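You operate a simulated robot arm through the tools that you are given. There is no shell and no other tool.

The job below is to be done with a simulated robot arm. You get a single attempt, and the scene is never put back.

## Task
Swap the stained cleat for cleat 72, then set tension to 40.
Fine: tension knob on free first; the stained cleat goes in the small blue tray; orange clamp shut before tensioning.

It is judged by the outcome, as a careful person would: the job done as asked, and still so three seconds after it is handed in. It fails if anything else is knocked over, pushed out of place, dropped, spilled or broken.

## Robot
A 7-joint arm with a two-finger parallel gripper, fixed in place. Base frame: the origin is on the floor under the middle of its stand, x ahead of it, y to its left, z up; the work surface is at about z = 84. Lengths are in cm, angles in rad, forces in N, time in s.
With the tool pointing down near the work surface it reaches from about 28 to 72 cm from the base axis. Its first joint turns from -2.897 to 2.897 rad. Payload 3.43 kg.
The TCP is the grasp point between the finger pads, 3 cm short of the fingertips. In the tool frame z runs along the fingers and y along their closing line. The gripper opens to 9.4 cm. The fingers are 2.8 cm wide and 1 cm thick; the gripper's body (5 by 9.6 cm) begins 5.5 cm behind the TCP.
Orientation is told as [roll, pitch, yaw] about the base's x, y, z axes, in that order, counted from this pose: with the fingers straight down and closing along the base's y, the tool's x points along the base's -x, its y along +y and its z along -z.

## Interface
- The arm moves only by the tool arm_command. Its argument "commands" is a list of rows, each a list of 7 numbers: the gripper command, from -1 (fully open) to 1 (shut), values between in proportion, then the shift along the tool's x, y, z in units of 20 mm (1.0 is 20 mm), then the turn, a rotation vector about the tool's x, y, z in units of 4 degrees (1.0 is 4 degrees). In form: [[gripper, dx, dy, dz, rx, ry, rz], ...]. A call has 1 to 20 rows; each row shifts and turns the commanded pose from where the row before left it, along the tool's axes as they then stand. A call with a number of a shift or a turn outside -1 to 1 is refused whole. Rows are played at 5 a second. More than 5 cm and 0.15 rad between two rows, or a gripper value outside its range, and nothing of the call is played. Where a pose cannot be reached the arm comes as near as it can. A force on the tool above 90 N (or 10 N above the force at the start of the call, whichever is more), or a blocked arm, ends the call early, and 0.2 s more pass. The fingers move at their own pace (about 10.8 cm/s each) and stop on an object; they squeeze with about 31 N. The grip force told is the motor's: it shows also when the fingers shut on nothing. Time passes only in rows, and 0.2 s behind the last, so rows that do not move let the fingers close. It gives the time, the measured TCP pose, the force on the tool (base axes), the opening and the grip force at its end, in the units of the frame above (readings bear some noise), with the torque about the TCP (base axes, N m) and any sound that the robot's microphone picked up, and new pictures: "show" is both (left out), scene, wrist or none.
- Cameras (640 x 400 px; columns grow to the right, rows downward): "scene" is fixed at [4.79, 64.96, 156.43]; the picture's right is [-0.86, -0.51, 0.00], its down [-0.27, 0.45, -0.85] and it looks along [0.43, -0.73, -0.53] (base axes); focal length 330 px, centre (320, 200). "wrist" rides on the gripper at [7.6, 1.4, -10.2] in the tool frame; the picture's right is [-0.18, 0.98, 0.00], its down [-0.75, -0.14, -0.64] and it looks along [-0.63, -0.12, 0.77] (tool axes); focal length 243 px, centre (320, 200). There is no depth. A picture from a camera that has moved, and an enlarged one, comes with that camera's place and axes in the base frame and with its lens.
- lift_body(by): moves the trunk up (or, below 0, down) by that many cm; the arm rides with it, the base frame stays. It gives what a move gives, with no picture.
- enlarge(camera, box): a new picture of the part [left, top, right, bottom] of that camera's present view, enlarged. It takes no simulated time.
- sign_off(): hands the job in; it is judged then, once.

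Places have to be worked out from the pictures, the camera data and where the tool is seen. Open the gripper and draw the arm clear of the work before you hand the job in, unless the task says otherwise.

The tools are called by a JSON object that holds its "op" and its "data". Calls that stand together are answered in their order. arm_command: Moves the arm, as the interface text tells. Its arguments: {"type":"object","properties":{"commands":{"type":"array","items":{"type":"array","items":{"type":"number"}}},"show":{"type":"string","enum":["both","scene","wrist","none"]}},"required":["commands"]} The other tools are called the same way: lift_body (by) moves the trunk up or down; enlarge (camera, box) takes an enlarged picture of a part of a camera's view; sign_off () hands the job in.

At the start:

```text
time_s: 0.0
tcp_pos: [39.8, -7.56, 116.21]
orientation: [-0.001, 0.0, -0.001]
force: [0.2, -0.2, -0.9]
ft_torque: [-0.01, -0.02, 0.04]
finger_gap: 9.39
finger_force: 0.0
trunk travel left (down, up): [-22.5, 36.5]
```

scene: 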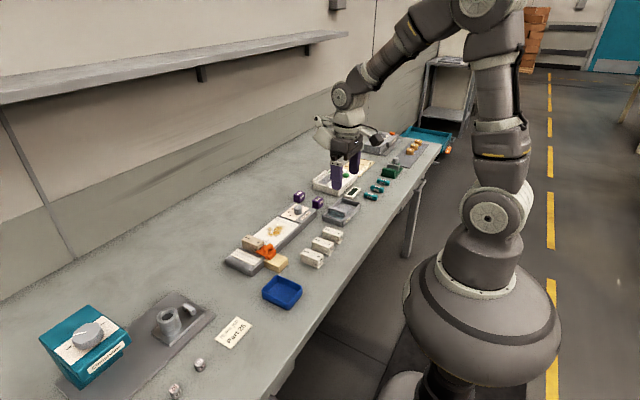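
wrist: 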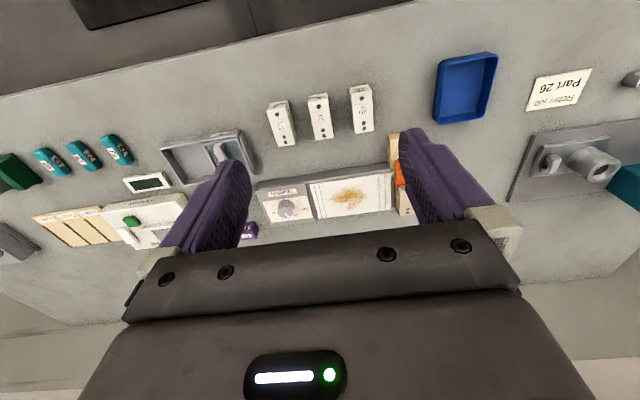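

I'll start by enlarging the views to identify the fixture, the cleats, the knob, the clamp and the tray.

{"op": "enlarge", "data": {"camera": "scene", "box": [210, 180, 370, 310]}}

{"op": "enlarge", "data": {"camera": "wrist", "box": [230, 50, 510, 240]}}

{"op": "enlarge", "data": {"camera": "scene", "box": [300, 120, 460, 220]}}

{"op": "enlarge", "data": {"camera": "wrist", "box": [0, 100, 280, 270]}}

```text
3.08 times, centred on (290, 245) of scene
camera zoom: at [4.79, 64.96, 156.43], right [-0.86, -0.51, 0.0], down [-0.27, 0.45, -0.85], along [0.43, -0.73, -0.53], focal length 1014 px, centre (412, 62)
```

zoom: 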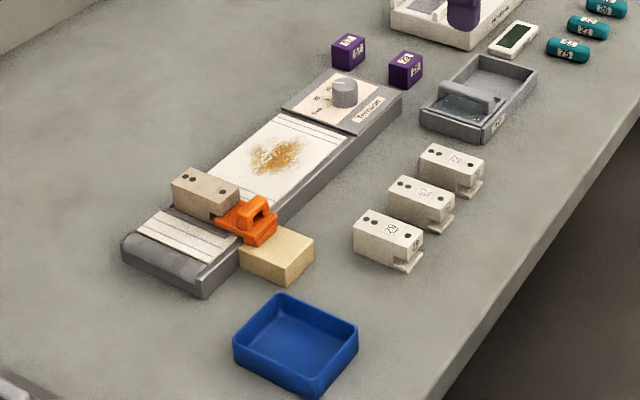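

```text
2.11 times, centred on (370, 145) of wrist
camera zoom: at [31.99, -6.01, 126.43], right [0.18, 0.98, 0.0], down [0.75, -0.14, 0.64], along [0.63, -0.12, -0.77], focal length 511 px, centre (215, 316)
```

zoom: 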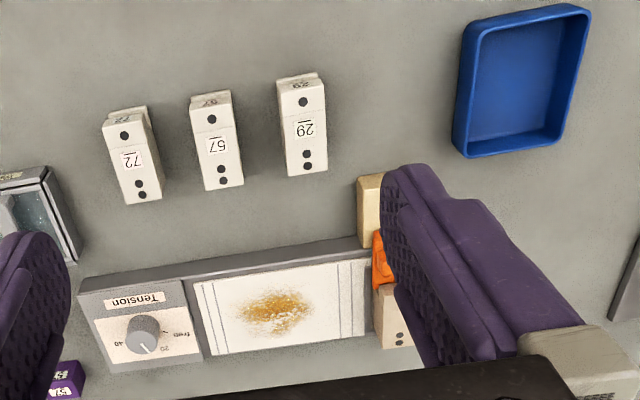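

```text
4.00 times, centred on (380, 170) of scene
camera zoom: at [4.79, 64.96, 156.43], right [-0.86, -0.51, 0.0], down [-0.27, 0.45, -0.85], along [0.43, -0.73, -0.53], focal length 1319 px, centre (80, 320)
```

zoom: 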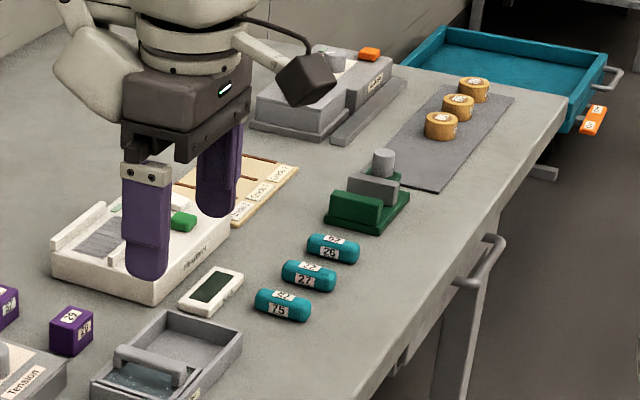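

```text
2.29 times, centred on (140, 185) of wrist
camera zoom: at [31.99, -6.01, 126.43], right [0.18, 0.98, 0.0], down [0.75, -0.14, 0.64], along [0.63, -0.12, -0.77], focal length 555 px, centre (731, 234)
```

zoom: 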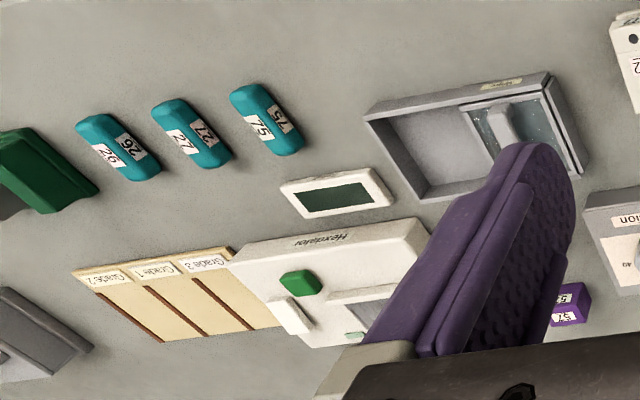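

The fixture strip (tension knob, white plate, clamped tan cleat with orange clamp) lies around x≈64, y≈-20..10. The spare cleats 29/57/72 are around x≈46, and the blue tray is at about (47, 14). I'll move the wrist camera nearer to read details.

{"op": "arm_command", "data": {"commands": [[-1, -0.82, 0.45, 0.5, 0, 0, 0], [-1, -0.82, 0.45, 0.5, 0, 0, 0], [-1, -0.82, 0.45, 0.5, 0, 0, 0], [-1, -0.82, 0.45, 0.5, 0, 0, 0], [-1, -0.82, 0.45, 0.5, 0, 0, 0], [-1, 0, 0, 0, 0, 0, 0]]}}

```text
time_s: 1.4
tcp_pos: [48.02, -3.01, 111.17]
orientation: [0.0, 0.0, -0.002]
force: [0.1, -1.1, 0.2]
ft_torque: [0.01, 0.01, 0.01]
finger_gap: 9.4
finger_force: 0.0
trunk travel left (down, up): [-22.5, 36.5]
camera wrist: at [40.29, -1.42, 121.39], right [0.18, 0.98, 0.0], down [0.75, -0.14, 0.64], along [0.63, -0.12, -0.77], focal length 243 px, centre (320, 200)
```

scene: 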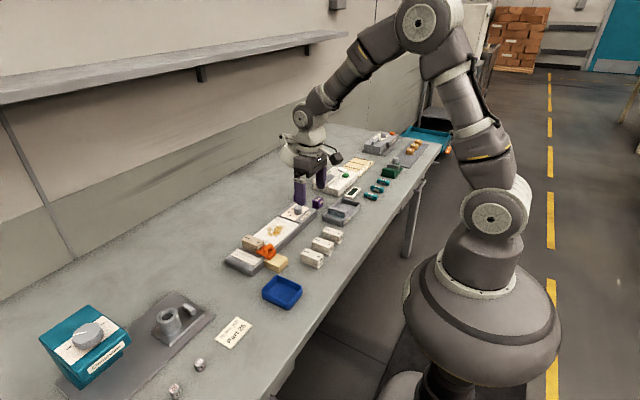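
wrist: 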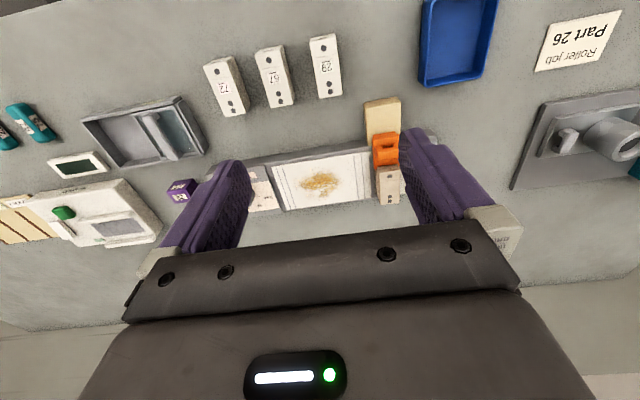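

{"op": "enlarge", "data": {"camera": "wrist", "box": [230, 80, 450, 220]}}

{"op": "enlarge", "data": {"camera": "scene", "box": [220, 220, 300, 280]}}

{"op": "enlarge", "data": {"camera": "scene", "box": [270, 185, 350, 235]}}

{"op": "enlarge", "data": {"camera": "scene", "box": [290, 220, 350, 275]}}

```text
2.86 times, centred on (340, 150) of wrist
camera zoom: at [40.29, -1.42, 121.39], right [0.18, 0.98, 0.0], down [0.75, -0.14, 0.64], along [0.63, -0.12, -0.77], focal length 693 px, centre (263, 343)
```

zoom: 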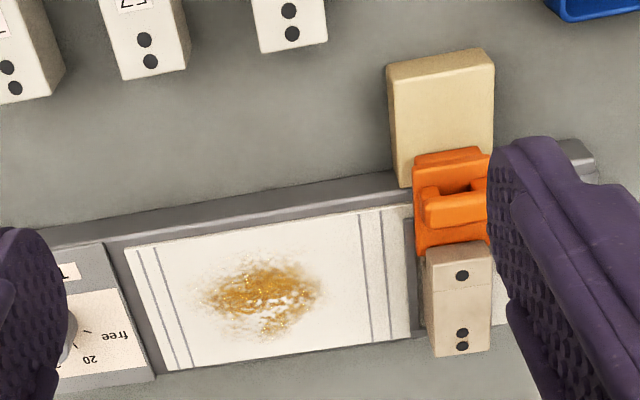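

```text
6.67 times, centred on (260, 250) of scene
camera zoom: at [4.79, 64.96, 156.43], right [-0.86, -0.51, 0.0], down [-0.27, 0.45, -0.85], along [0.43, -0.73, -0.53], focal length 2198 px, centre (720, -133)
```

zoom: 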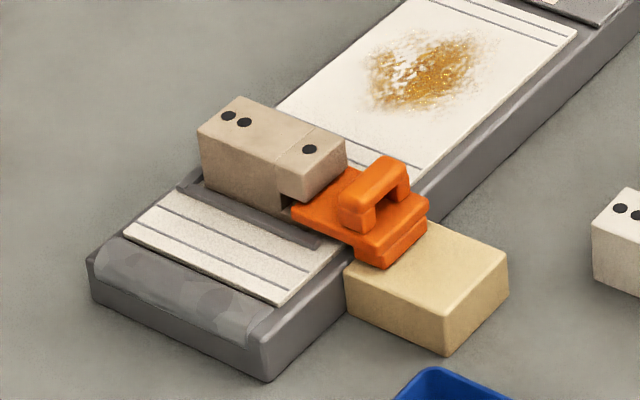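

```text
8.00 times, centred on (310, 210) of scene
camera zoom: at [4.79, 64.96, 156.43], right [-0.86, -0.51, 0.0], down [-0.27, 0.45, -0.85], along [0.43, -0.73, -0.53], focal length 2638 px, centre (400, 120)
```

zoom: 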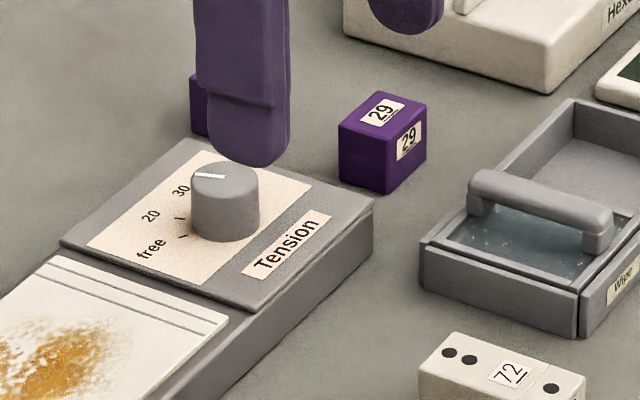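

```text
7.27 times, centred on (320, 248) of scene
camera zoom: at [4.79, 64.96, 156.43], right [-0.86, -0.51, 0.0], down [-0.27, 0.45, -0.85], along [0.43, -0.73, -0.53], focal length 2398 px, centre (320, -146)
```

zoom: 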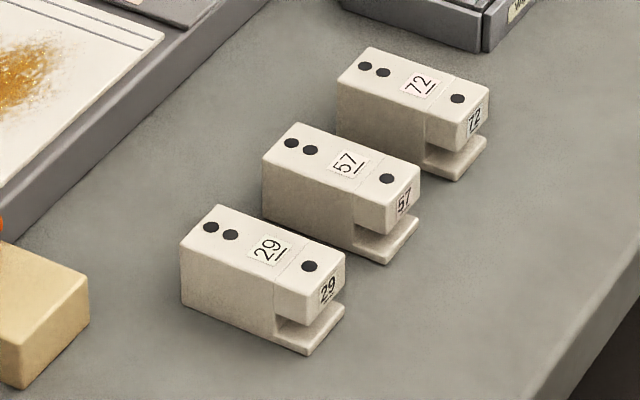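

The fixture cleat is tan (stained), with its notch end toward the robot and an orange clamp slide engaged in the notch. Next I'll look at the knob pointer from closer.

{"op": "arm_command", "data": {"commands": [[-1, 0.167, -0.917, 0.517, 0, 0, 0], [-1, 0.167, -0.917, 0.517, 0, 0, 0], [-1, 0.167, -0.917, 0.517, 0, 0, 0], [-1, 0.167, -0.917, 0.517, 0, 0, 0], [-1, 0.167, -0.917, 0.517, 0, 0, 0], [-1, 0.167, -0.917, 0.517, 0, 0, 0], [-1, 0, 0, 0, 0, 0, 0]], "show": "wrist"}}

{"op": "enlarge", "data": {"camera": "wrist", "box": [220, 150, 420, 260]}}

{"op": "enlarge", "data": {"camera": "scene", "box": [270, 185, 350, 235]}}

```text
time_s: 3.0
tcp_pos: [46.16, -14.05, 104.87]
orientation: [-0.001, 0.0, 0.002]
force: [-0.7, 1.3, -0.7]
ft_torque: [0.0, 0.01, -0.01]
finger_gap: 9.41
finger_force: 0.0
trunk travel left (down, up): [-22.5, 36.5]
camera wrist: at [38.38, -12.5, 115.21], right [0.18, 0.98, 0.0], down [0.75, -0.14, 0.64], along [0.63, -0.12, -0.77], focal length 243 px, centre (320, 200)
```

wrist: 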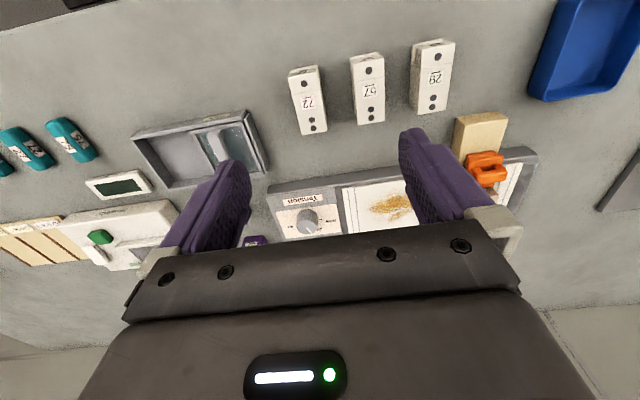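

```text
3.20 times, centred on (320, 205) of wrist
camera zoom: at [38.38, -12.5, 115.21], right [0.18, 0.98, 0.0], down [0.75, -0.14, 0.64], along [0.63, -0.12, -0.77], focal length 776 px, centre (320, 184)
```

zoom: 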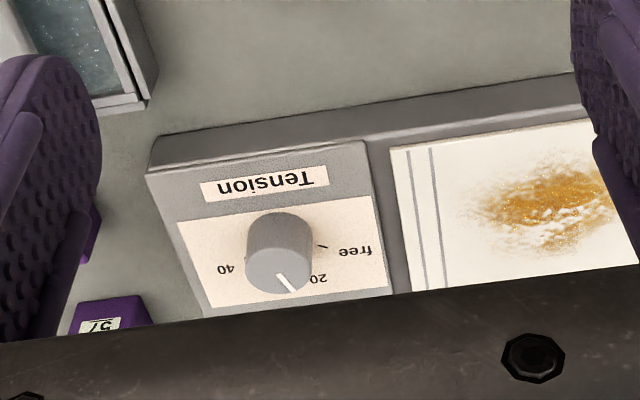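

```text
8.00 times, centred on (310, 210) of scene
camera zoom: at [4.79, 64.96, 156.43], right [-0.86, -0.51, 0.0], down [-0.27, 0.45, -0.85], along [0.43, -0.73, -0.53], focal length 2638 px, centre (400, 120)
```

zoom: 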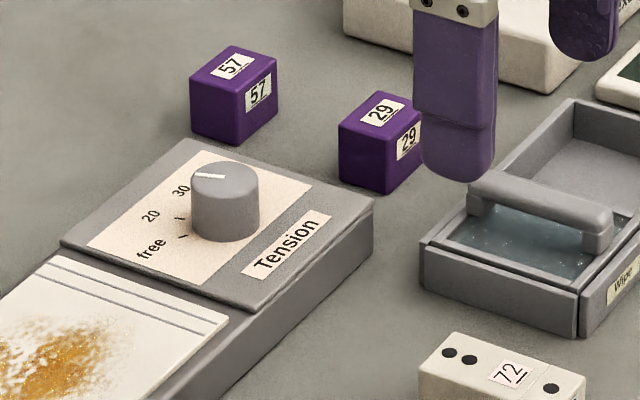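

The knob pointer sits at about 20 (≈22° from +x). The scale is roughly free 67°, 20 at 22°, 30 at -22° and 40 at -67°, and the knob top is about (64.2, -19.4, 89.2). I'll move above the knob with a partly open gripper and check alignment.

{"op": "arm_command", "data": {"commands": [[-0.3, -0.9, -0.27, 0.2, 0, 0, 0], [-0.3, -0.9, -0.27, 0.2, 0, 0, 0], [-0.3, -0.9, -0.27, 0.2, 0, 0, 0], [-0.3, -0.9, -0.27, 0.2, 0, 0, 0], [-0.3, -0.9, -0.27, 0.2, 0, 0, 0], [-0.3, -0.9, -0.27, 0.2, 0, 0, 0], [-0.3, -0.9, -0.27, 0.2, 0, 0, 0], [-0.3, -0.9, -0.27, 0.2, 0, 0, 0], [-0.3, -0.9, -0.27, 0.2, 0, 0, 0], [-0.3, -0.9, -0.27, 0.2, 0, 0, 0], [-0.3, 0, 0, 0, 0, 0, 0]]}}

{"op": "enlarge", "data": {"camera": "wrist", "box": [240, 40, 420, 220]}}

```text
time_s: 5.4
tcp_pos: [64.05, -19.31, 100.88]
orientation: [0.0, 0.0, -0.002]
force: [-0.6, 0.0, 0.0]
ft_torque: [-0.07, -0.01, -0.02]
finger_gap: 6.09
finger_force: 0.1
trunk travel left (down, up): [-22.5, 36.5]
camera wrist: at [56.28, -17.84, 111.3], right [0.18, 0.98, 0.0], down [0.75, -0.14, 0.64], along [0.63, -0.12, -0.77], focal length 243 px, centre (320, 200)
```

scene: 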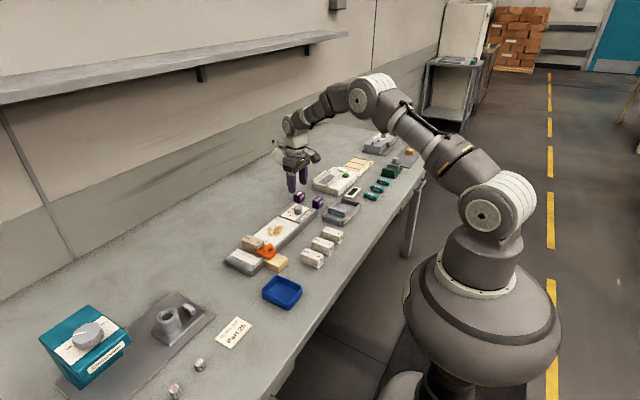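
wrist: 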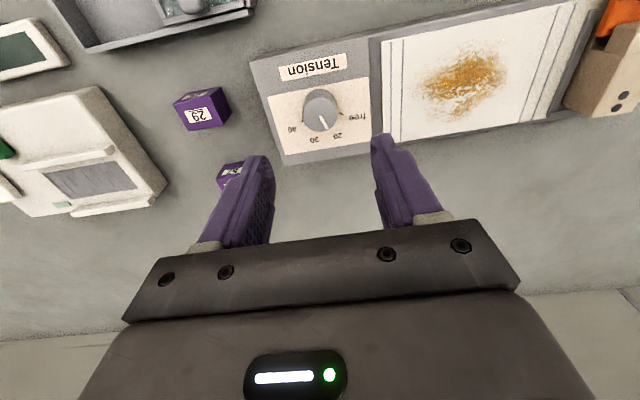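

```text
2.22 times, centred on (330, 130) of wrist
camera zoom: at [56.28, -17.84, 111.3], right [0.18, 0.98, 0.0], down [0.75, -0.14, 0.64], along [0.63, -0.12, -0.77], focal length 539 px, centre (298, 356)
```

zoom: 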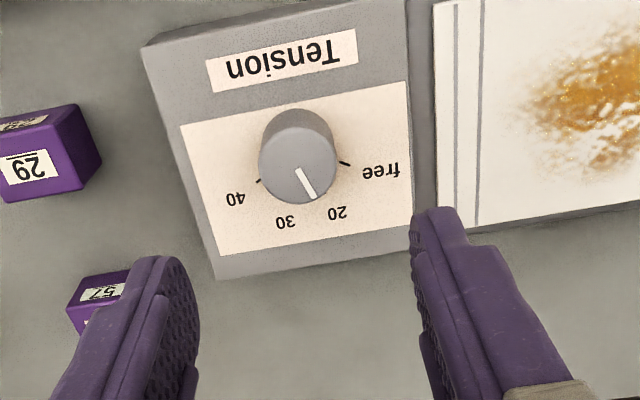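

The knob is centred on the column of the TCP, and it sits at ≈(64.3, -19.4) with the dial marks spaced about 40°. I'll descend around the knob.

{"op": "arm_command", "data": {"commands": [[-0.3, -0.125, 0, 0.8, 0, 0, 0], [-0.3, 0, 0, 0.8, 0, 0, 0], [-0.3, 0, 0, 0.8, 0, 0, 0], [-0.3, 0, 0, 0.8, 0, 0, 0], [-0.3, 0, 0, 0.8, 0, 0, 0], [-0.3, 0, 0, 0.5, 0, 0, 0], [-0.3, 0, 0, 0.35, 0, 0, 0], [-0.3, 0, 0, 0.29, 0, 0, 0], [-0.3, 0, 0, 0, 0, 0, 0]]}}

{"op": "enlarge", "data": {"camera": "wrist", "box": [240, 100, 400, 220]}}

{"op": "enlarge", "data": {"camera": "scene", "box": [270, 175, 350, 235]}}

```text
time_s: 7.4
tcp_pos: [64.24, -19.28, 90.62]
orientation: [0.0, 0.0, 0.0]
force: [0.4, 0.0, -0.1]
ft_torque: [0.01, 0.0, 0.0]
finger_gap: 6.1
finger_force: 0.1
trunk travel left (down, up): [-22.5, 36.5]
camera wrist: at [56.44, -17.74, 100.93], right [0.18, 0.98, 0.0], down [0.75, -0.14, 0.64], along [0.63, -0.12, -0.77], focal length 243 px, centre (320, 200)
```

scene: 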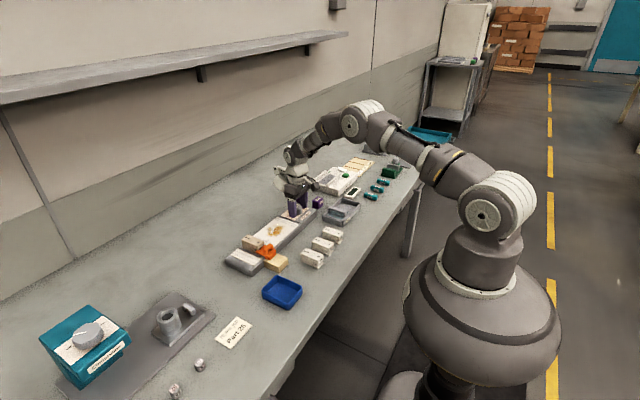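
wrist: 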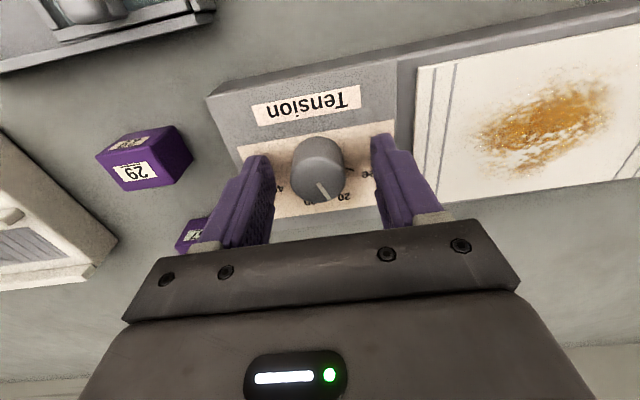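

```text
3.33 times, centred on (320, 160) of wrist
camera zoom: at [56.44, -17.74, 100.93], right [0.18, 0.98, 0.0], down [0.75, -0.14, 0.64], along [0.63, -0.12, -0.77], focal length 809 px, centre (320, 333)
```

zoom: 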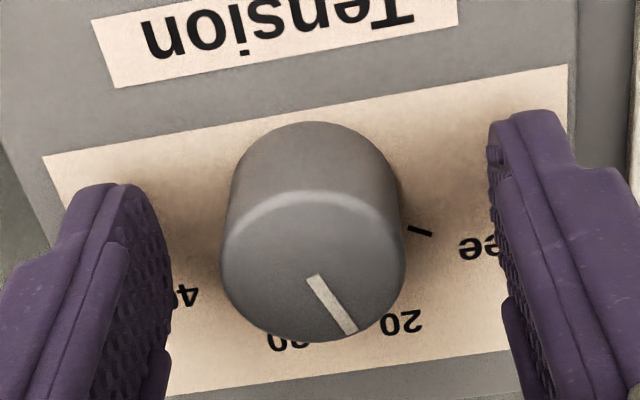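

```text
6.67 times, centred on (310, 205) of scene
camera zoom: at [4.79, 64.96, 156.43], right [-0.86, -0.51, 0.0], down [-0.27, 0.45, -0.85], along [0.43, -0.73, -0.53], focal length 2198 px, centre (387, 167)
```

zoom: 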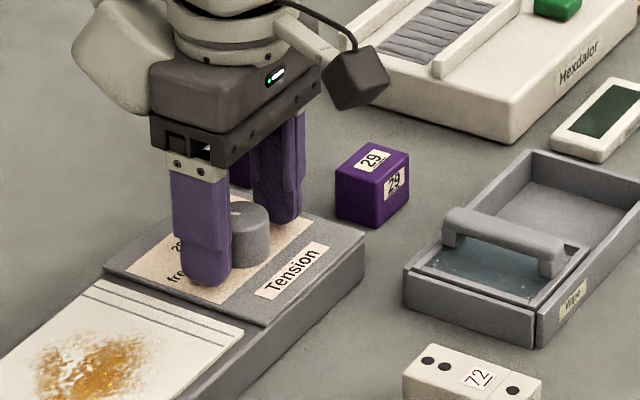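

The fingers straddle the knob with tips just above the panel. I'll close on it and check.

{"op": "arm_command", "data": {"commands": [[0.3, 0, 0, 0, 0, 0, 0], [0.6, 0, 0, 0, 0, 0, 0], [1, 0, 0, 0, 0, 0, 0], [1, 0, 0, 0, 0, 0, 0]], "show": "wrist"}}

```text
time_s: 8.4
tcp_pos: [64.07, -19.53, 90.67]
orientation: [-0.001, 0.0, 0.0]
force: [-0.5, -8.9, -1.2]
ft_torque: [0.13, -0.01, 0.0]
finger_gap: 3.15
finger_force: 45.1
trunk travel left (down, up): [-22.5, 36.5]
camera wrist: at [56.42, -17.91, 100.93], right [0.18, 0.98, 0.0], down [0.75, -0.14, 0.64], along [0.63, -0.12, -0.77], focal length 243 px, centre (320, 200)
```

wrist: 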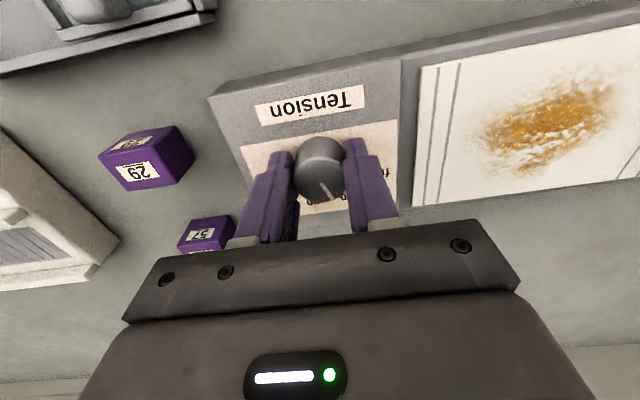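

The knob is gripped (gap 3.15 cm) with a small side load toward -y. I'll trim by about 2 mm and turn the knob counter-clockwise 40° toward "free".

{"op": "arm_command", "data": {"commands": [[1, 0, -0.1, 0, 0, 0, 0], [1, 0, 0, 0, 0, 0, -1], [1, 0, 0, 0, 0, 0, -1], [1, 0, 0, 0, 0, 0, -1], [1, 0, 0, 0, 0, 0, -1], [1, 0, 0, 0, 0, 0, -1], [1, 0, 0, 0, 0, 0, 0]], "show": "wrist"}}

{"op": "enlarge", "data": {"camera": "wrist", "box": [240, 100, 400, 220]}}

```text
time_s: 10.0
tcp_pos: [64.2, -19.46, 90.68]
orientation: [0.001, 0.0, 0.351]
force: [-2.7, 0.5, -0.9]
ft_torque: [-0.47, 0.38, 0.04]
finger_gap: 3.15
finger_force: 44.9
trunk travel left (down, up): [-22.5, 36.5]
camera wrist: at [56.42, -20.7, 100.93], right [-0.17, 0.99, 0.0], down [0.76, 0.13, 0.64], along [0.63, 0.11, -0.77], focal length 243 px, centre (320, 200)
```

wrist: 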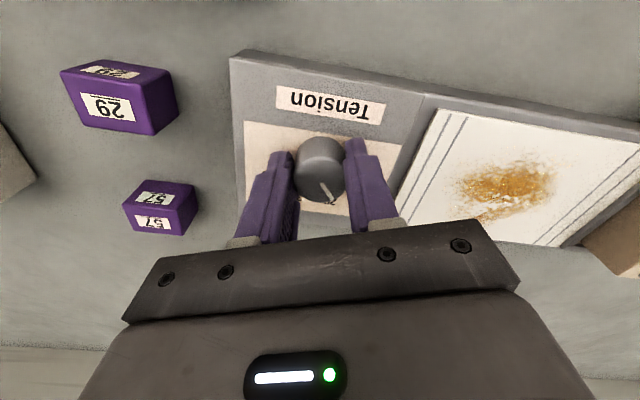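

```text
3.33 times, centred on (320, 160) of wrist
camera zoom: at [56.42, -20.7, 100.93], right [-0.17, 0.99, 0.0], down [0.76, 0.13, 0.64], along [0.63, 0.11, -0.77], focal length 809 px, centre (320, 333)
```

zoom: 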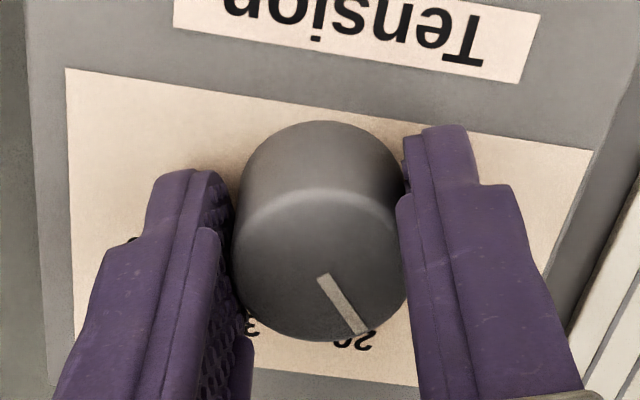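

The pointer kept its angle relative to the gripper, so the knob is turning with it. I'll continue the remaining 20°.

{"op": "arm_command", "data": {"commands": [[1, 0, 0, 0, 0, 0, -1], [1, 0, 0, 0, 0, 0, -1], [1, 0, 0, 0, 0, 0, -1], [1, 0, 0, 0, 0, 0, -1], [1, 0, 0, 0, 0, 0, -1], [1, 0, 0, 0, 0, 0, 0]], "show": "wrist"}}

{"op": "enlarge", "data": {"camera": "wrist", "box": [240, 100, 400, 220]}}

```text
time_s: 11.4
tcp_pos: [64.24, -19.57, 90.68]
orientation: [0.002, 0.003, 0.699]
force: [-2.2, 2.2, -7.2]
ft_torque: [-0.29, -0.49, 0.02]
finger_gap: 3.16
finger_force: 44.9
trunk travel left (down, up): [-22.5, 36.5]
camera wrist: at [57.36, -23.32, 100.93], right [-0.49, 0.87, 0.0], down [0.67, 0.38, 0.64], along [0.56, 0.32, -0.77], focal length 243 px, centre (320, 200)
```

wrist: 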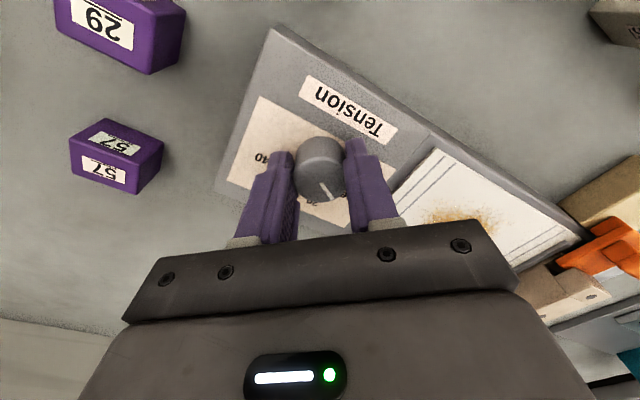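

```text
3.33 times, centred on (320, 160) of wrist
camera zoom: at [57.36, -23.32, 100.93], right [-0.49, 0.87, 0.0], down [0.67, 0.38, 0.64], along [0.56, 0.32, -0.77], focal length 809 px, centre (320, 333)
```

zoom: 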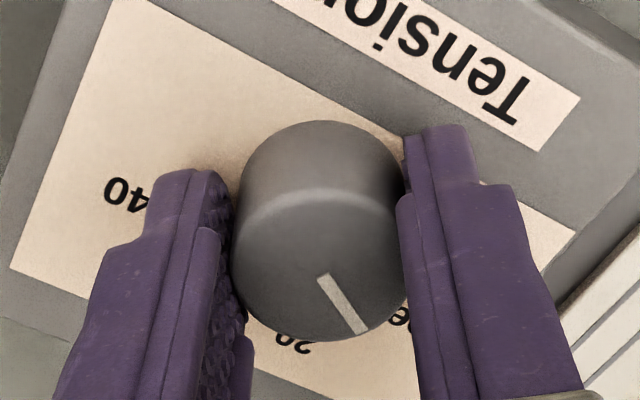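

The yaw is now 0.70 rad (40°). I'll open the fingers, rise straight up and check where the pointer stands against the "free" mark.

{"op": "arm_command", "data": {"commands": [[0, 0, 0, 0, 0, 0, 0], [-0.3, 0, 0, 0, 0, 0, 0], [-0.3, 0, 0, 0, 0, 0, 0], [-0.3, 0, 0, -0.8, 0, 0, 0], [-0.3, 0, 0, -0.9, 0, 0, 0], [-0.3, 0, 0, -0.9, 0, 0, 0], [-0.3, 0, 0, -0.9, 0, 0, 0], [-0.3, 0, 0, -0.9, 0, 0, 0], [-0.3, 0, 0, 0, 0, 0, 0]], "show": "wrist"}}

{"op": "enlarge", "data": {"camera": "wrist", "box": [240, 50, 400, 170]}}

{"op": "enlarge", "data": {"camera": "scene", "box": [270, 185, 350, 235]}}

```text
time_s: 13.4
tcp_pos: [64.17, -19.76, 99.51]
orientation: [0.0, 0.001, 0.698]
force: [0.7, -0.3, 0.8]
ft_torque: [0.01, 0.0, -0.02]
finger_gap: 6.11
finger_force: 0.1
trunk travel left (down, up): [-22.5, 36.5]
camera wrist: at [57.35, -23.44, 109.78], right [-0.49, 0.87, 0.0], down [0.67, 0.38, 0.64], along [0.56, 0.32, -0.77], focal length 243 px, centre (320, 200)
```

wrist: 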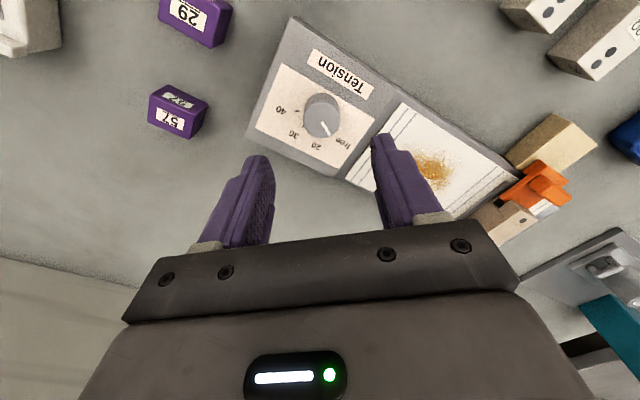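

```text
3.33 times, centred on (320, 110) of wrist
camera zoom: at [57.35, -23.44, 109.78], right [-0.49, 0.87, 0.0], down [0.67, 0.38, 0.64], along [0.56, 0.32, -0.77], focal length 809 px, centre (320, 500)
```

zoom: 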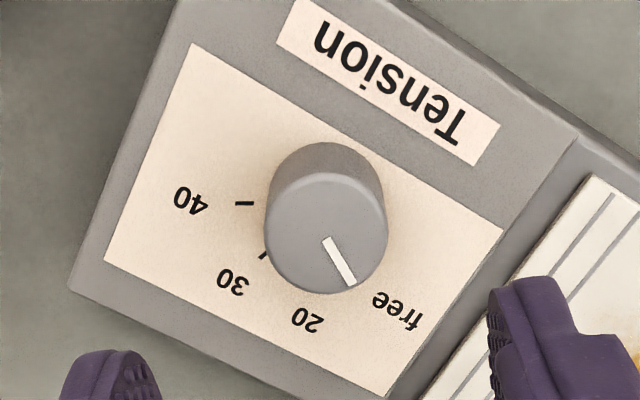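

```text
8.00 times, centred on (310, 210) of scene
camera zoom: at [4.79, 64.96, 156.43], right [-0.86, -0.51, 0.0], down [-0.27, 0.45, -0.85], along [0.43, -0.73, -0.53], focal length 2638 px, centre (400, 120)
```

zoom: 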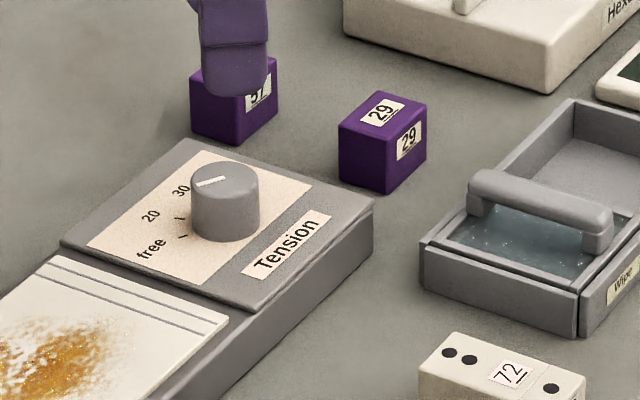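

The pointer lies along the "free" mark. Now I'll rotate back to yaw 0 and move over the clamp area to study it.

{"op": "arm_command", "data": {"commands": [[-0.6, 0, 0, -0.15, 0, 0, 1], [-0.7, 0, 0, -0.15, 0, 0, 1], [-0.8, 0, 0, -0.15, 0, 0, 1], [-0.9, 0, 0, -0.15, 0, 0, 1], [-1, 0, 0, -0.15, 0, 0, 1], [-1, 0, 0, -0.15, 0, 0, 1], [-1, 0, 0, -0.15, 0, 0, 1], [-1, 0, 0, -0.15, 0, 0, 1], [-1, 0, 0, -0.15, 0, 0, 1], [-1, 0, 0, -0.15, 0, 0, 1], [-1, 0, 1, 0, 0, 0, 0], [-1, 0, 1, 0, 0, 0, 0], [-1, 0, 1, 0, 0, 0, 0], [-1, 0, 1, 0, 0, 0, 0], [-1, 0, 1, 0, 0, 0, 0], [-1, 0, 1, 0, 0, 0, 0]], "show": "none"}}

{"op": "arm_command", "data": {"commands": [[-1, 0.35, 1, 0, 0, 0, 0], [-1, 0.35, 1, 0, 0, 0, 0], [-1, 0.35, 1, 0, 0, 0, 0], [-1, 0.35, 1, 0, 0, 0, 0], [-1, 0.35, 1, 0, 0, 0, 0], [-1, 0.35, 1, 0, 0, 0, 0], [-1, 0, 0.6, 0, 0, 0, 0], [-1, 0, 0, 0, 0, 0, 0]], "show": "both"}}

{"op": "enlarge", "data": {"camera": "wrist", "box": [220, 20, 440, 200]}}

{"op": "enlarge", "data": {"camera": "scene", "box": [220, 225, 300, 285]}}

```text
time_s: 16.8
tcp_pos: [64.08, -7.51, 102.56]
orientation: [-0.001, 0.001, 0.001]
force: [-0.3, 0.4, 0.1]
ft_torque: [-0.01, 0.01, -0.05]
finger_gap: 9.4
finger_force: 0.0
trunk travel left (down, up): [-22.5, 36.5]
```

```text
time_s: 18.6
tcp_pos: [60.09, 5.45, 102.43]
orientation: [-0.001, 0.0, -0.002]
force: [0.0, 0.2, 0.1]
ft_torque: [0.0, 0.0, 0.0]
finger_gap: 9.37
finger_force: 0.1
trunk travel left (down, up): [-22.5, 36.5]
camera wrist: at [52.37, 7.05, 112.77], right [0.18, 0.98, 0.0], down [0.75, -0.14, 0.64], along [0.63, -0.12, -0.77], focal length 243 px, centre (320, 200)
```

scene: 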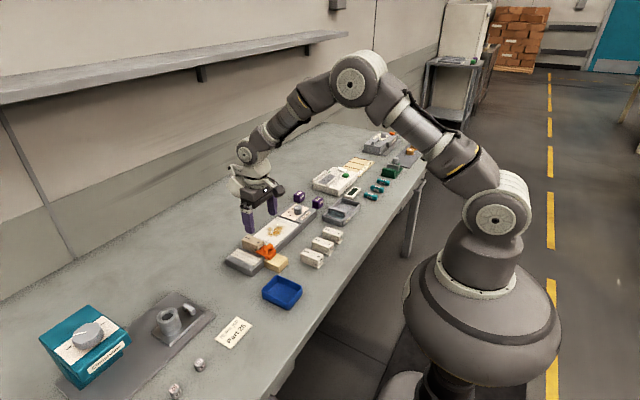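
wrist: 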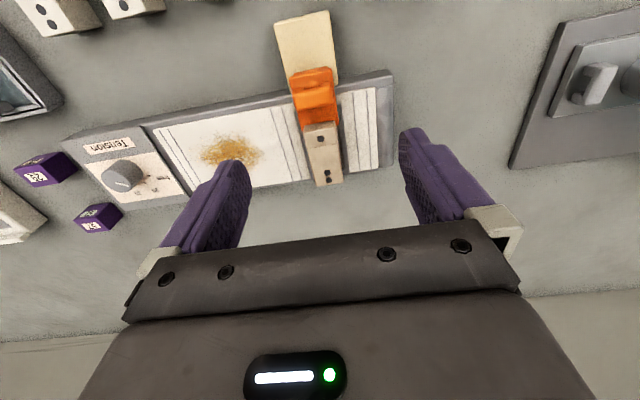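

```text
2.22 times, centred on (330, 110) of wrist
camera zoom: at [52.37, 7.05, 112.77], right [0.18, 0.98, 0.0], down [0.75, -0.14, 0.64], along [0.63, -0.12, -0.77], focal length 539 px, centre (298, 400)
```

zoom: 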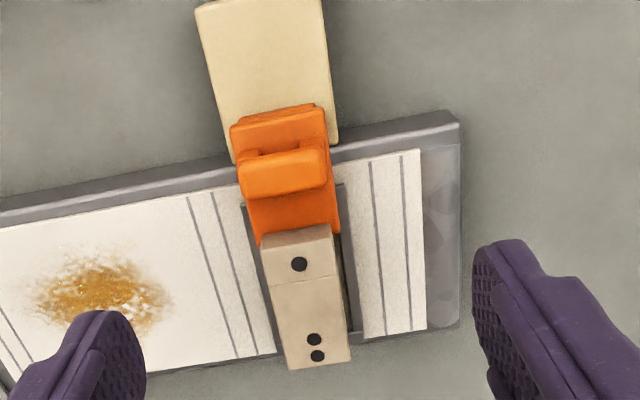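

```text
6.67 times, centred on (260, 255) of scene
camera zoom: at [4.79, 64.96, 156.43], right [-0.86, -0.51, 0.0], down [-0.27, 0.45, -0.85], along [0.43, -0.73, -0.53], focal length 2198 px, centre (720, -167)
```

zoom: 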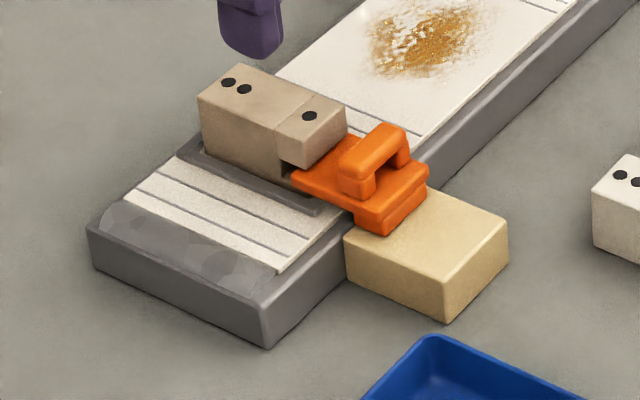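

The clamp handle bar is at about (59.1, 5.2), top z≈89.7. The cleat spans x≈61.5–69 and y≈3.6–6.7, top z≈90. I'll lower toward the handle bar and check alignment before gripping.

{"op": "arm_command", "data": {"commands": [[-0.6, 0.25, -0.06, 0.7, 0, 0, 0], [-0.3, 0.25, -0.06, 0.7, 0, 0, 0], [-0.3, 0, 0, 0.8, 0, 0, 0], [-0.3, 0, 0, 0.8, 0, 0, 0], [-0.3, 0, 0, 0.8, 0, 0, 0], [-0.3, 0, 0, 0.4, 0, 0, 0], [-0.3, 0, 0, 0, 0, 0, 0]]}}

{"op": "enlarge", "data": {"camera": "wrist", "box": [220, 60, 420, 220]}}

{"op": "enlarge", "data": {"camera": "scene", "box": [220, 225, 300, 285]}}

```text
time_s: 20.2
tcp_pos: [59.0, 5.32, 94.05]
orientation: [0.0, 0.0, 0.0]
force: [-1.0, -0.1, -0.4]
ft_torque: [0.0, 0.03, 0.0]
finger_gap: 6.11
finger_force: 0.0
trunk travel left (down, up): [-22.5, 36.5]
camera wrist: at [51.34, 6.82, 104.3], right [0.18, 0.98, 0.0], down [0.75, -0.14, 0.64], along [0.63, -0.12, -0.77], focal length 243 px, centre (320, 200)
```

scene: 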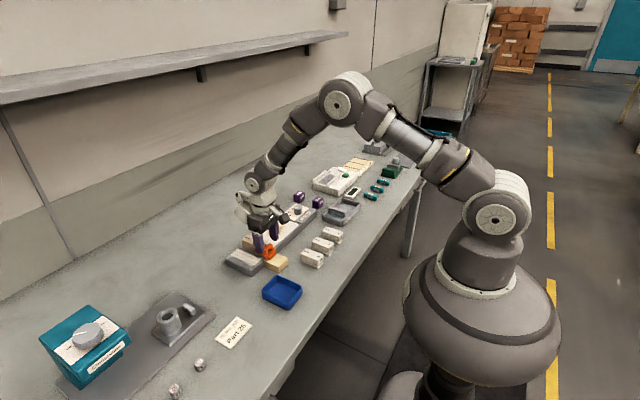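
wrist: 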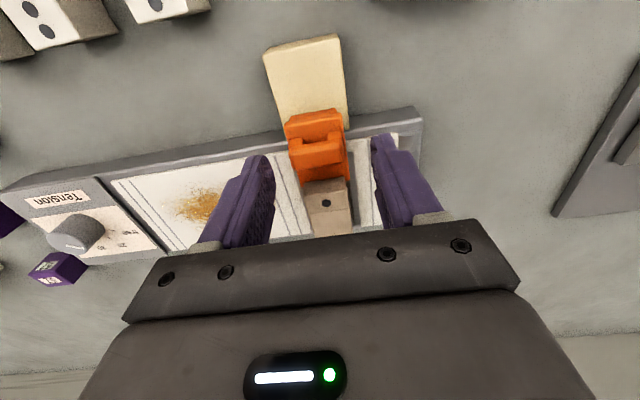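

```text
2.50 times, centred on (320, 140) of wrist
camera zoom: at [51.34, 6.82, 104.3], right [0.18, 0.98, 0.0], down [0.75, -0.14, 0.64], along [0.63, -0.12, -0.77], focal length 606 px, centre (320, 350)
```

zoom: 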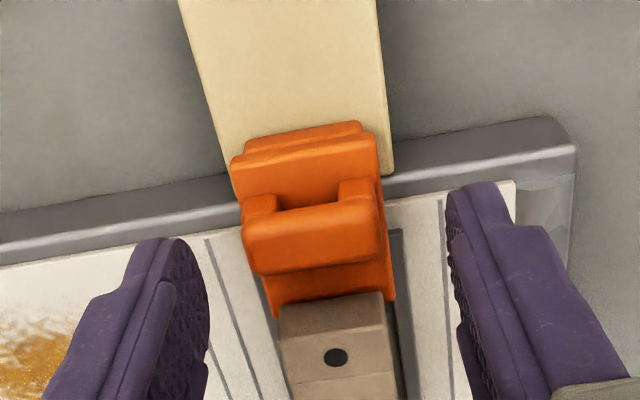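

```text
6.67 times, centred on (260, 255) of scene
camera zoom: at [4.79, 64.96, 156.43], right [-0.86, -0.51, 0.0], down [-0.27, 0.45, -0.85], along [0.43, -0.73, -0.53], focal length 2198 px, centre (720, -167)
```

zoom: 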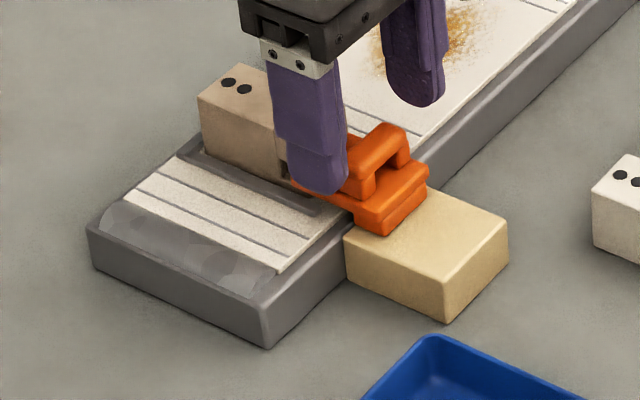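

The bar is centred at y≈5.15 and x≈59.5. I'll trim slightly, lower to z≈91 and close on the handle ends.

{"op": "arm_command", "data": {"commands": [[-0.3, -0.15, -0.08, 0.5, 0, 0, 0], [-0.3, 0, 0, 0.5, 0, 0, 0], [-0.3, 0, 0, 0.5, 0, 0, 0], [-0.3, 0, 0, 0, 0, 0, 0], [0.2, 0, 0, 0, 0, 0, 0], [0.4, 0, 0, 0, 0, 0, 0], [0.7, 0, 0, 0, 0, 0, 0], [1, 0, 0, 0, 0, 0, 0]]}}

{"op": "enlarge", "data": {"camera": "wrist", "box": [220, 60, 420, 220]}}

{"op": "enlarge", "data": {"camera": "scene", "box": [220, 225, 300, 285]}}

```text
time_s: 22.0
tcp_pos: [59.34, 5.04, 91.03]
orientation: [0.001, -0.001, 0.001]
force: [-0.2, -11.4, -0.1]
ft_torque: [-0.48, -0.11, 0.01]
finger_gap: 3.94
finger_force: 45.4
trunk travel left (down, up): [-22.5, 36.5]
camera wrist: at [51.66, 6.59, 101.31], right [0.18, 0.98, 0.0], down [0.75, -0.14, 0.64], along [0.63, -0.12, -0.77], focal length 243 px, centre (320, 200)
```

scene: 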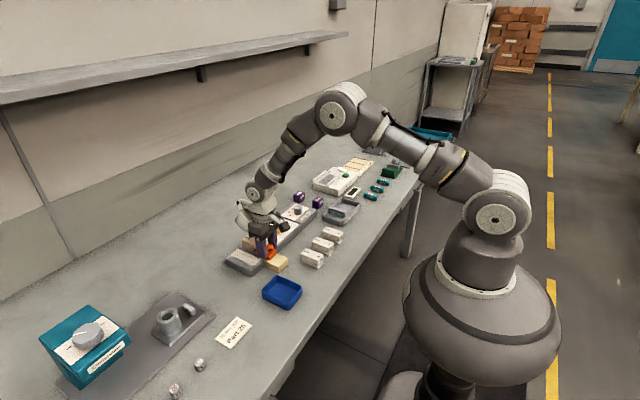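
wrist: 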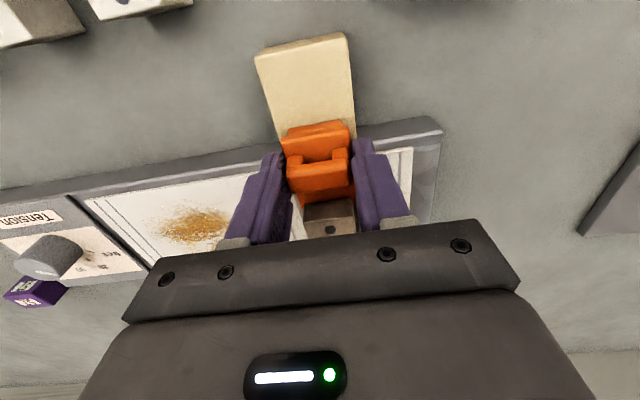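

```text
2.50 times, centred on (320, 140) of wrist
camera zoom: at [51.66, 6.59, 101.31], right [0.18, 0.98, 0.0], down [0.75, -0.14, 0.64], along [0.63, -0.12, -0.77], focal length 606 px, centre (320, 350)
```

zoom: 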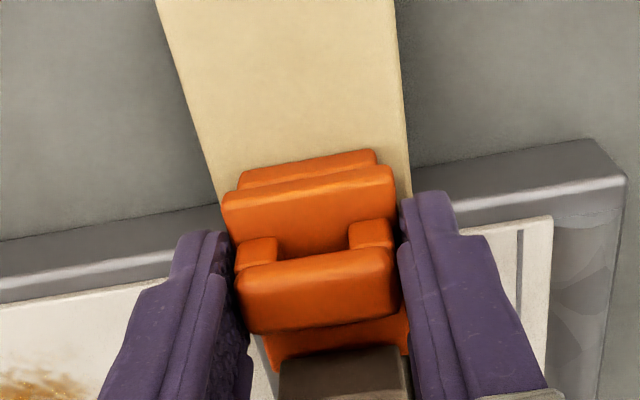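

```text
6.67 times, centred on (260, 255) of scene
camera zoom: at [4.79, 64.96, 156.43], right [-0.86, -0.51, 0.0], down [-0.27, 0.45, -0.85], along [0.43, -0.73, -0.53], focal length 2198 px, centre (720, -167)
```

zoom: 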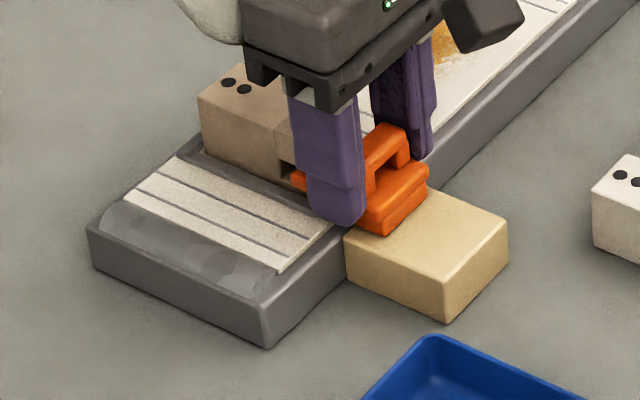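

Gripped the handle (gap 3.94). I'll trim the side load and pull the clamp toward the robot (-x) gently by about 1.5 cm, watching the force.

{"op": "arm_command", "data": {"commands": [[1, 0, -0.08, 0, 0, 0, 0], [1, 0.25, 0, 0, 0, 0, 0], [1, 0.25, 0, 0, 0, 0, 0], [1, 0.25, 0, 0, 0, 0, 0], [1, 0, 0, 0, 0, 0, 0]]}}

{"op": "enlarge", "data": {"camera": "wrist", "box": [220, 60, 420, 220]}}

{"op": "enlarge", "data": {"camera": "scene", "box": [220, 225, 300, 285]}}

```text
time_s: 23.2
tcp_pos: [57.92, 5.08, 91.11]
orientation: [0.002, -0.001, 0.003]
force: [1.2, -5.4, 2.8]
ft_torque: [-0.08, -0.18, -0.14]
finger_gap: 3.95
finger_force: 44.7
trunk travel left (down, up): [-22.5, 36.5]
camera wrist: at [50.11, 6.57, 101.31], right [0.18, 0.98, 0.0], down [0.75, -0.14, 0.64], along [0.63, -0.12, -0.77], focal length 243 px, centre (320, 200)
```

scene: 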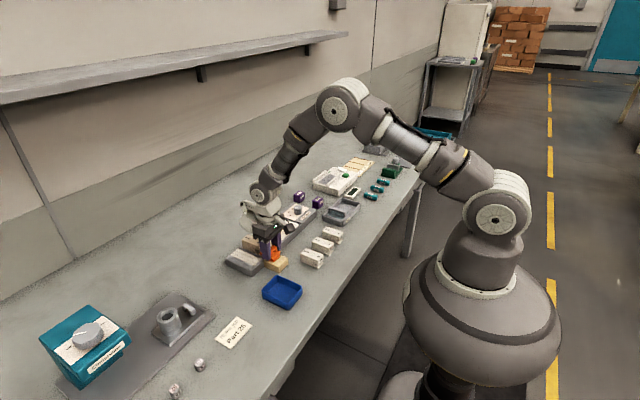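
wrist: 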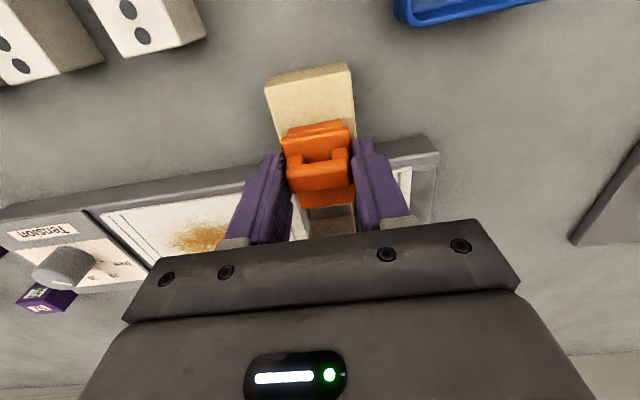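

```text
2.50 times, centred on (320, 140) of wrist
camera zoom: at [50.11, 6.57, 101.31], right [0.18, 0.98, 0.0], down [0.75, -0.14, 0.64], along [0.63, -0.12, -0.77], focal length 606 px, centre (320, 350)
```

zoom: 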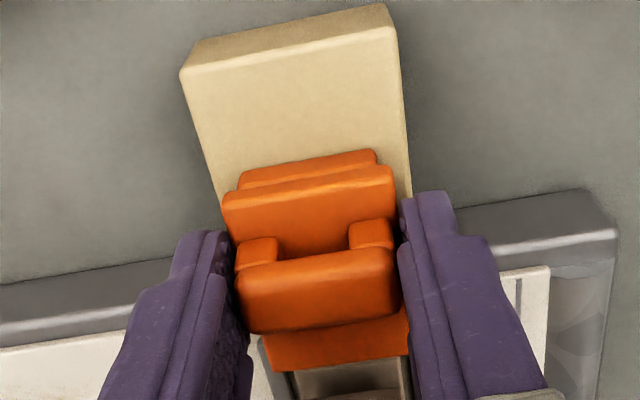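

```text
6.67 times, centred on (260, 255) of scene
camera zoom: at [4.79, 64.96, 156.43], right [-0.86, -0.51, 0.0], down [-0.27, 0.45, -0.85], along [0.43, -0.73, -0.53], focal length 2198 px, centre (720, -167)
```

zoom: 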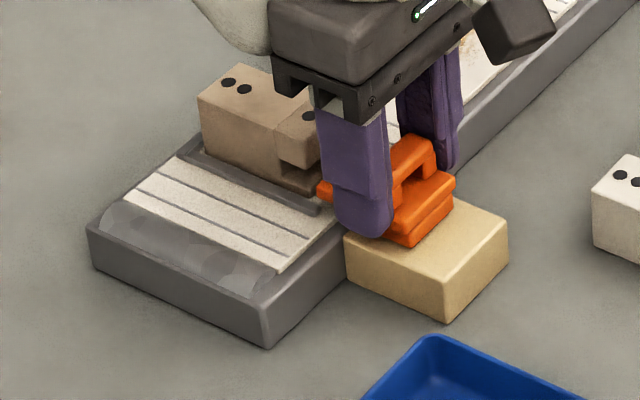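

The clamp slides freely (about 1.5 cm so far). I'll pull a further 1.5 cm in small steps to fully clear the cleat's slot.

{"op": "arm_command", "data": {"commands": [[1, 0.25, 0, 0, 0, 0, 0], [1, 0.25, 0, 0, 0, 0, 0], [1, 0.25, 0, 0, 0, 0, 0], [1, 0, 0, 0, 0, 0, 0]]}}

{"op": "enlarge", "data": {"camera": "wrist", "box": [220, 60, 420, 220]}}

{"op": "enlarge", "data": {"camera": "scene", "box": [220, 225, 300, 285]}}

```text
time_s: 24.2
tcp_pos: [56.24, 5.04, 90.99]
orientation: [0.001, 0.0, 0.004]
force: [6.0, -2.5, 3.7]
ft_torque: [-0.09, 0.0, -0.03]
finger_gap: 3.94
finger_force: 44.7
trunk travel left (down, up): [-22.5, 36.5]
camera wrist: at [48.62, 6.58, 101.31], right [0.18, 0.98, 0.0], down [0.75, -0.14, 0.64], along [0.63, -0.12, -0.77], focal length 243 px, centre (320, 200)
```

scene: 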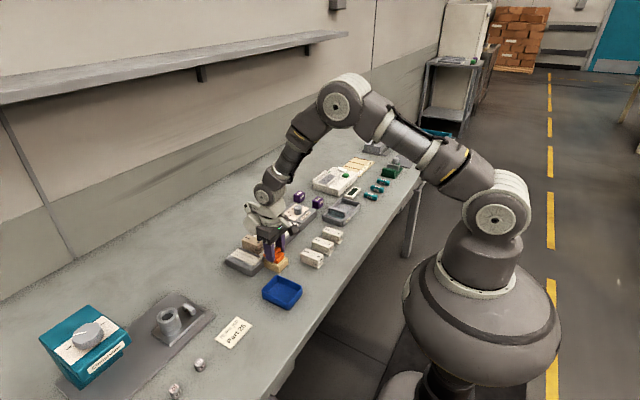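
wrist: 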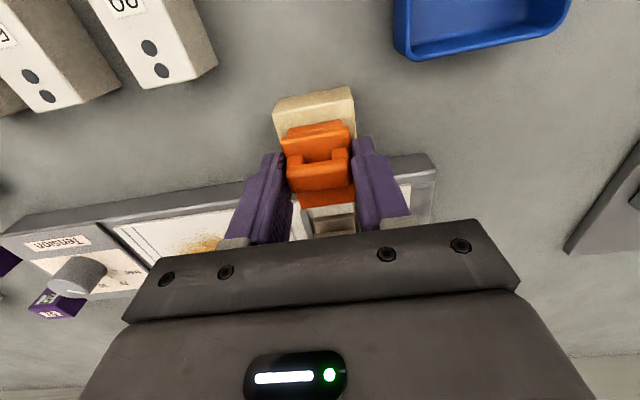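

```text
2.50 times, centred on (320, 140) of wrist
camera zoom: at [48.62, 6.58, 101.31], right [0.18, 0.98, 0.0], down [0.75, -0.14, 0.64], along [0.63, -0.12, -0.77], focal length 606 px, centre (320, 350)
```

zoom: 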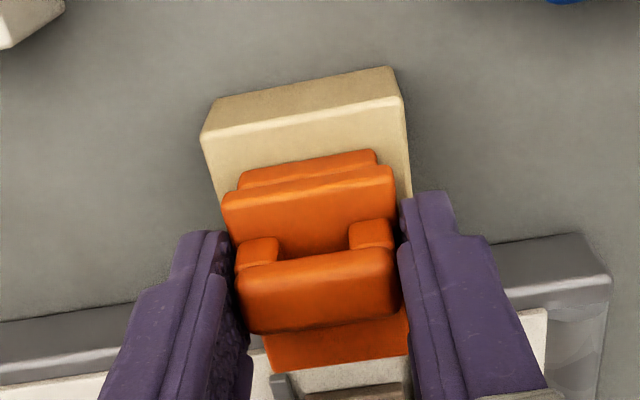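

```text
6.67 times, centred on (260, 255) of scene
camera zoom: at [4.79, 64.96, 156.43], right [-0.86, -0.51, 0.0], down [-0.27, 0.45, -0.85], along [0.43, -0.73, -0.53], focal length 2198 px, centre (720, -167)
```

zoom: 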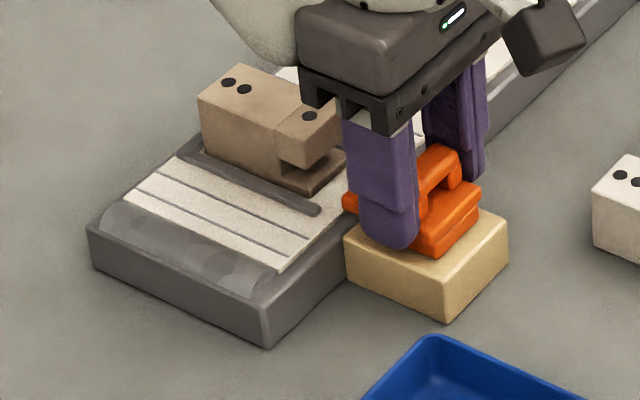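

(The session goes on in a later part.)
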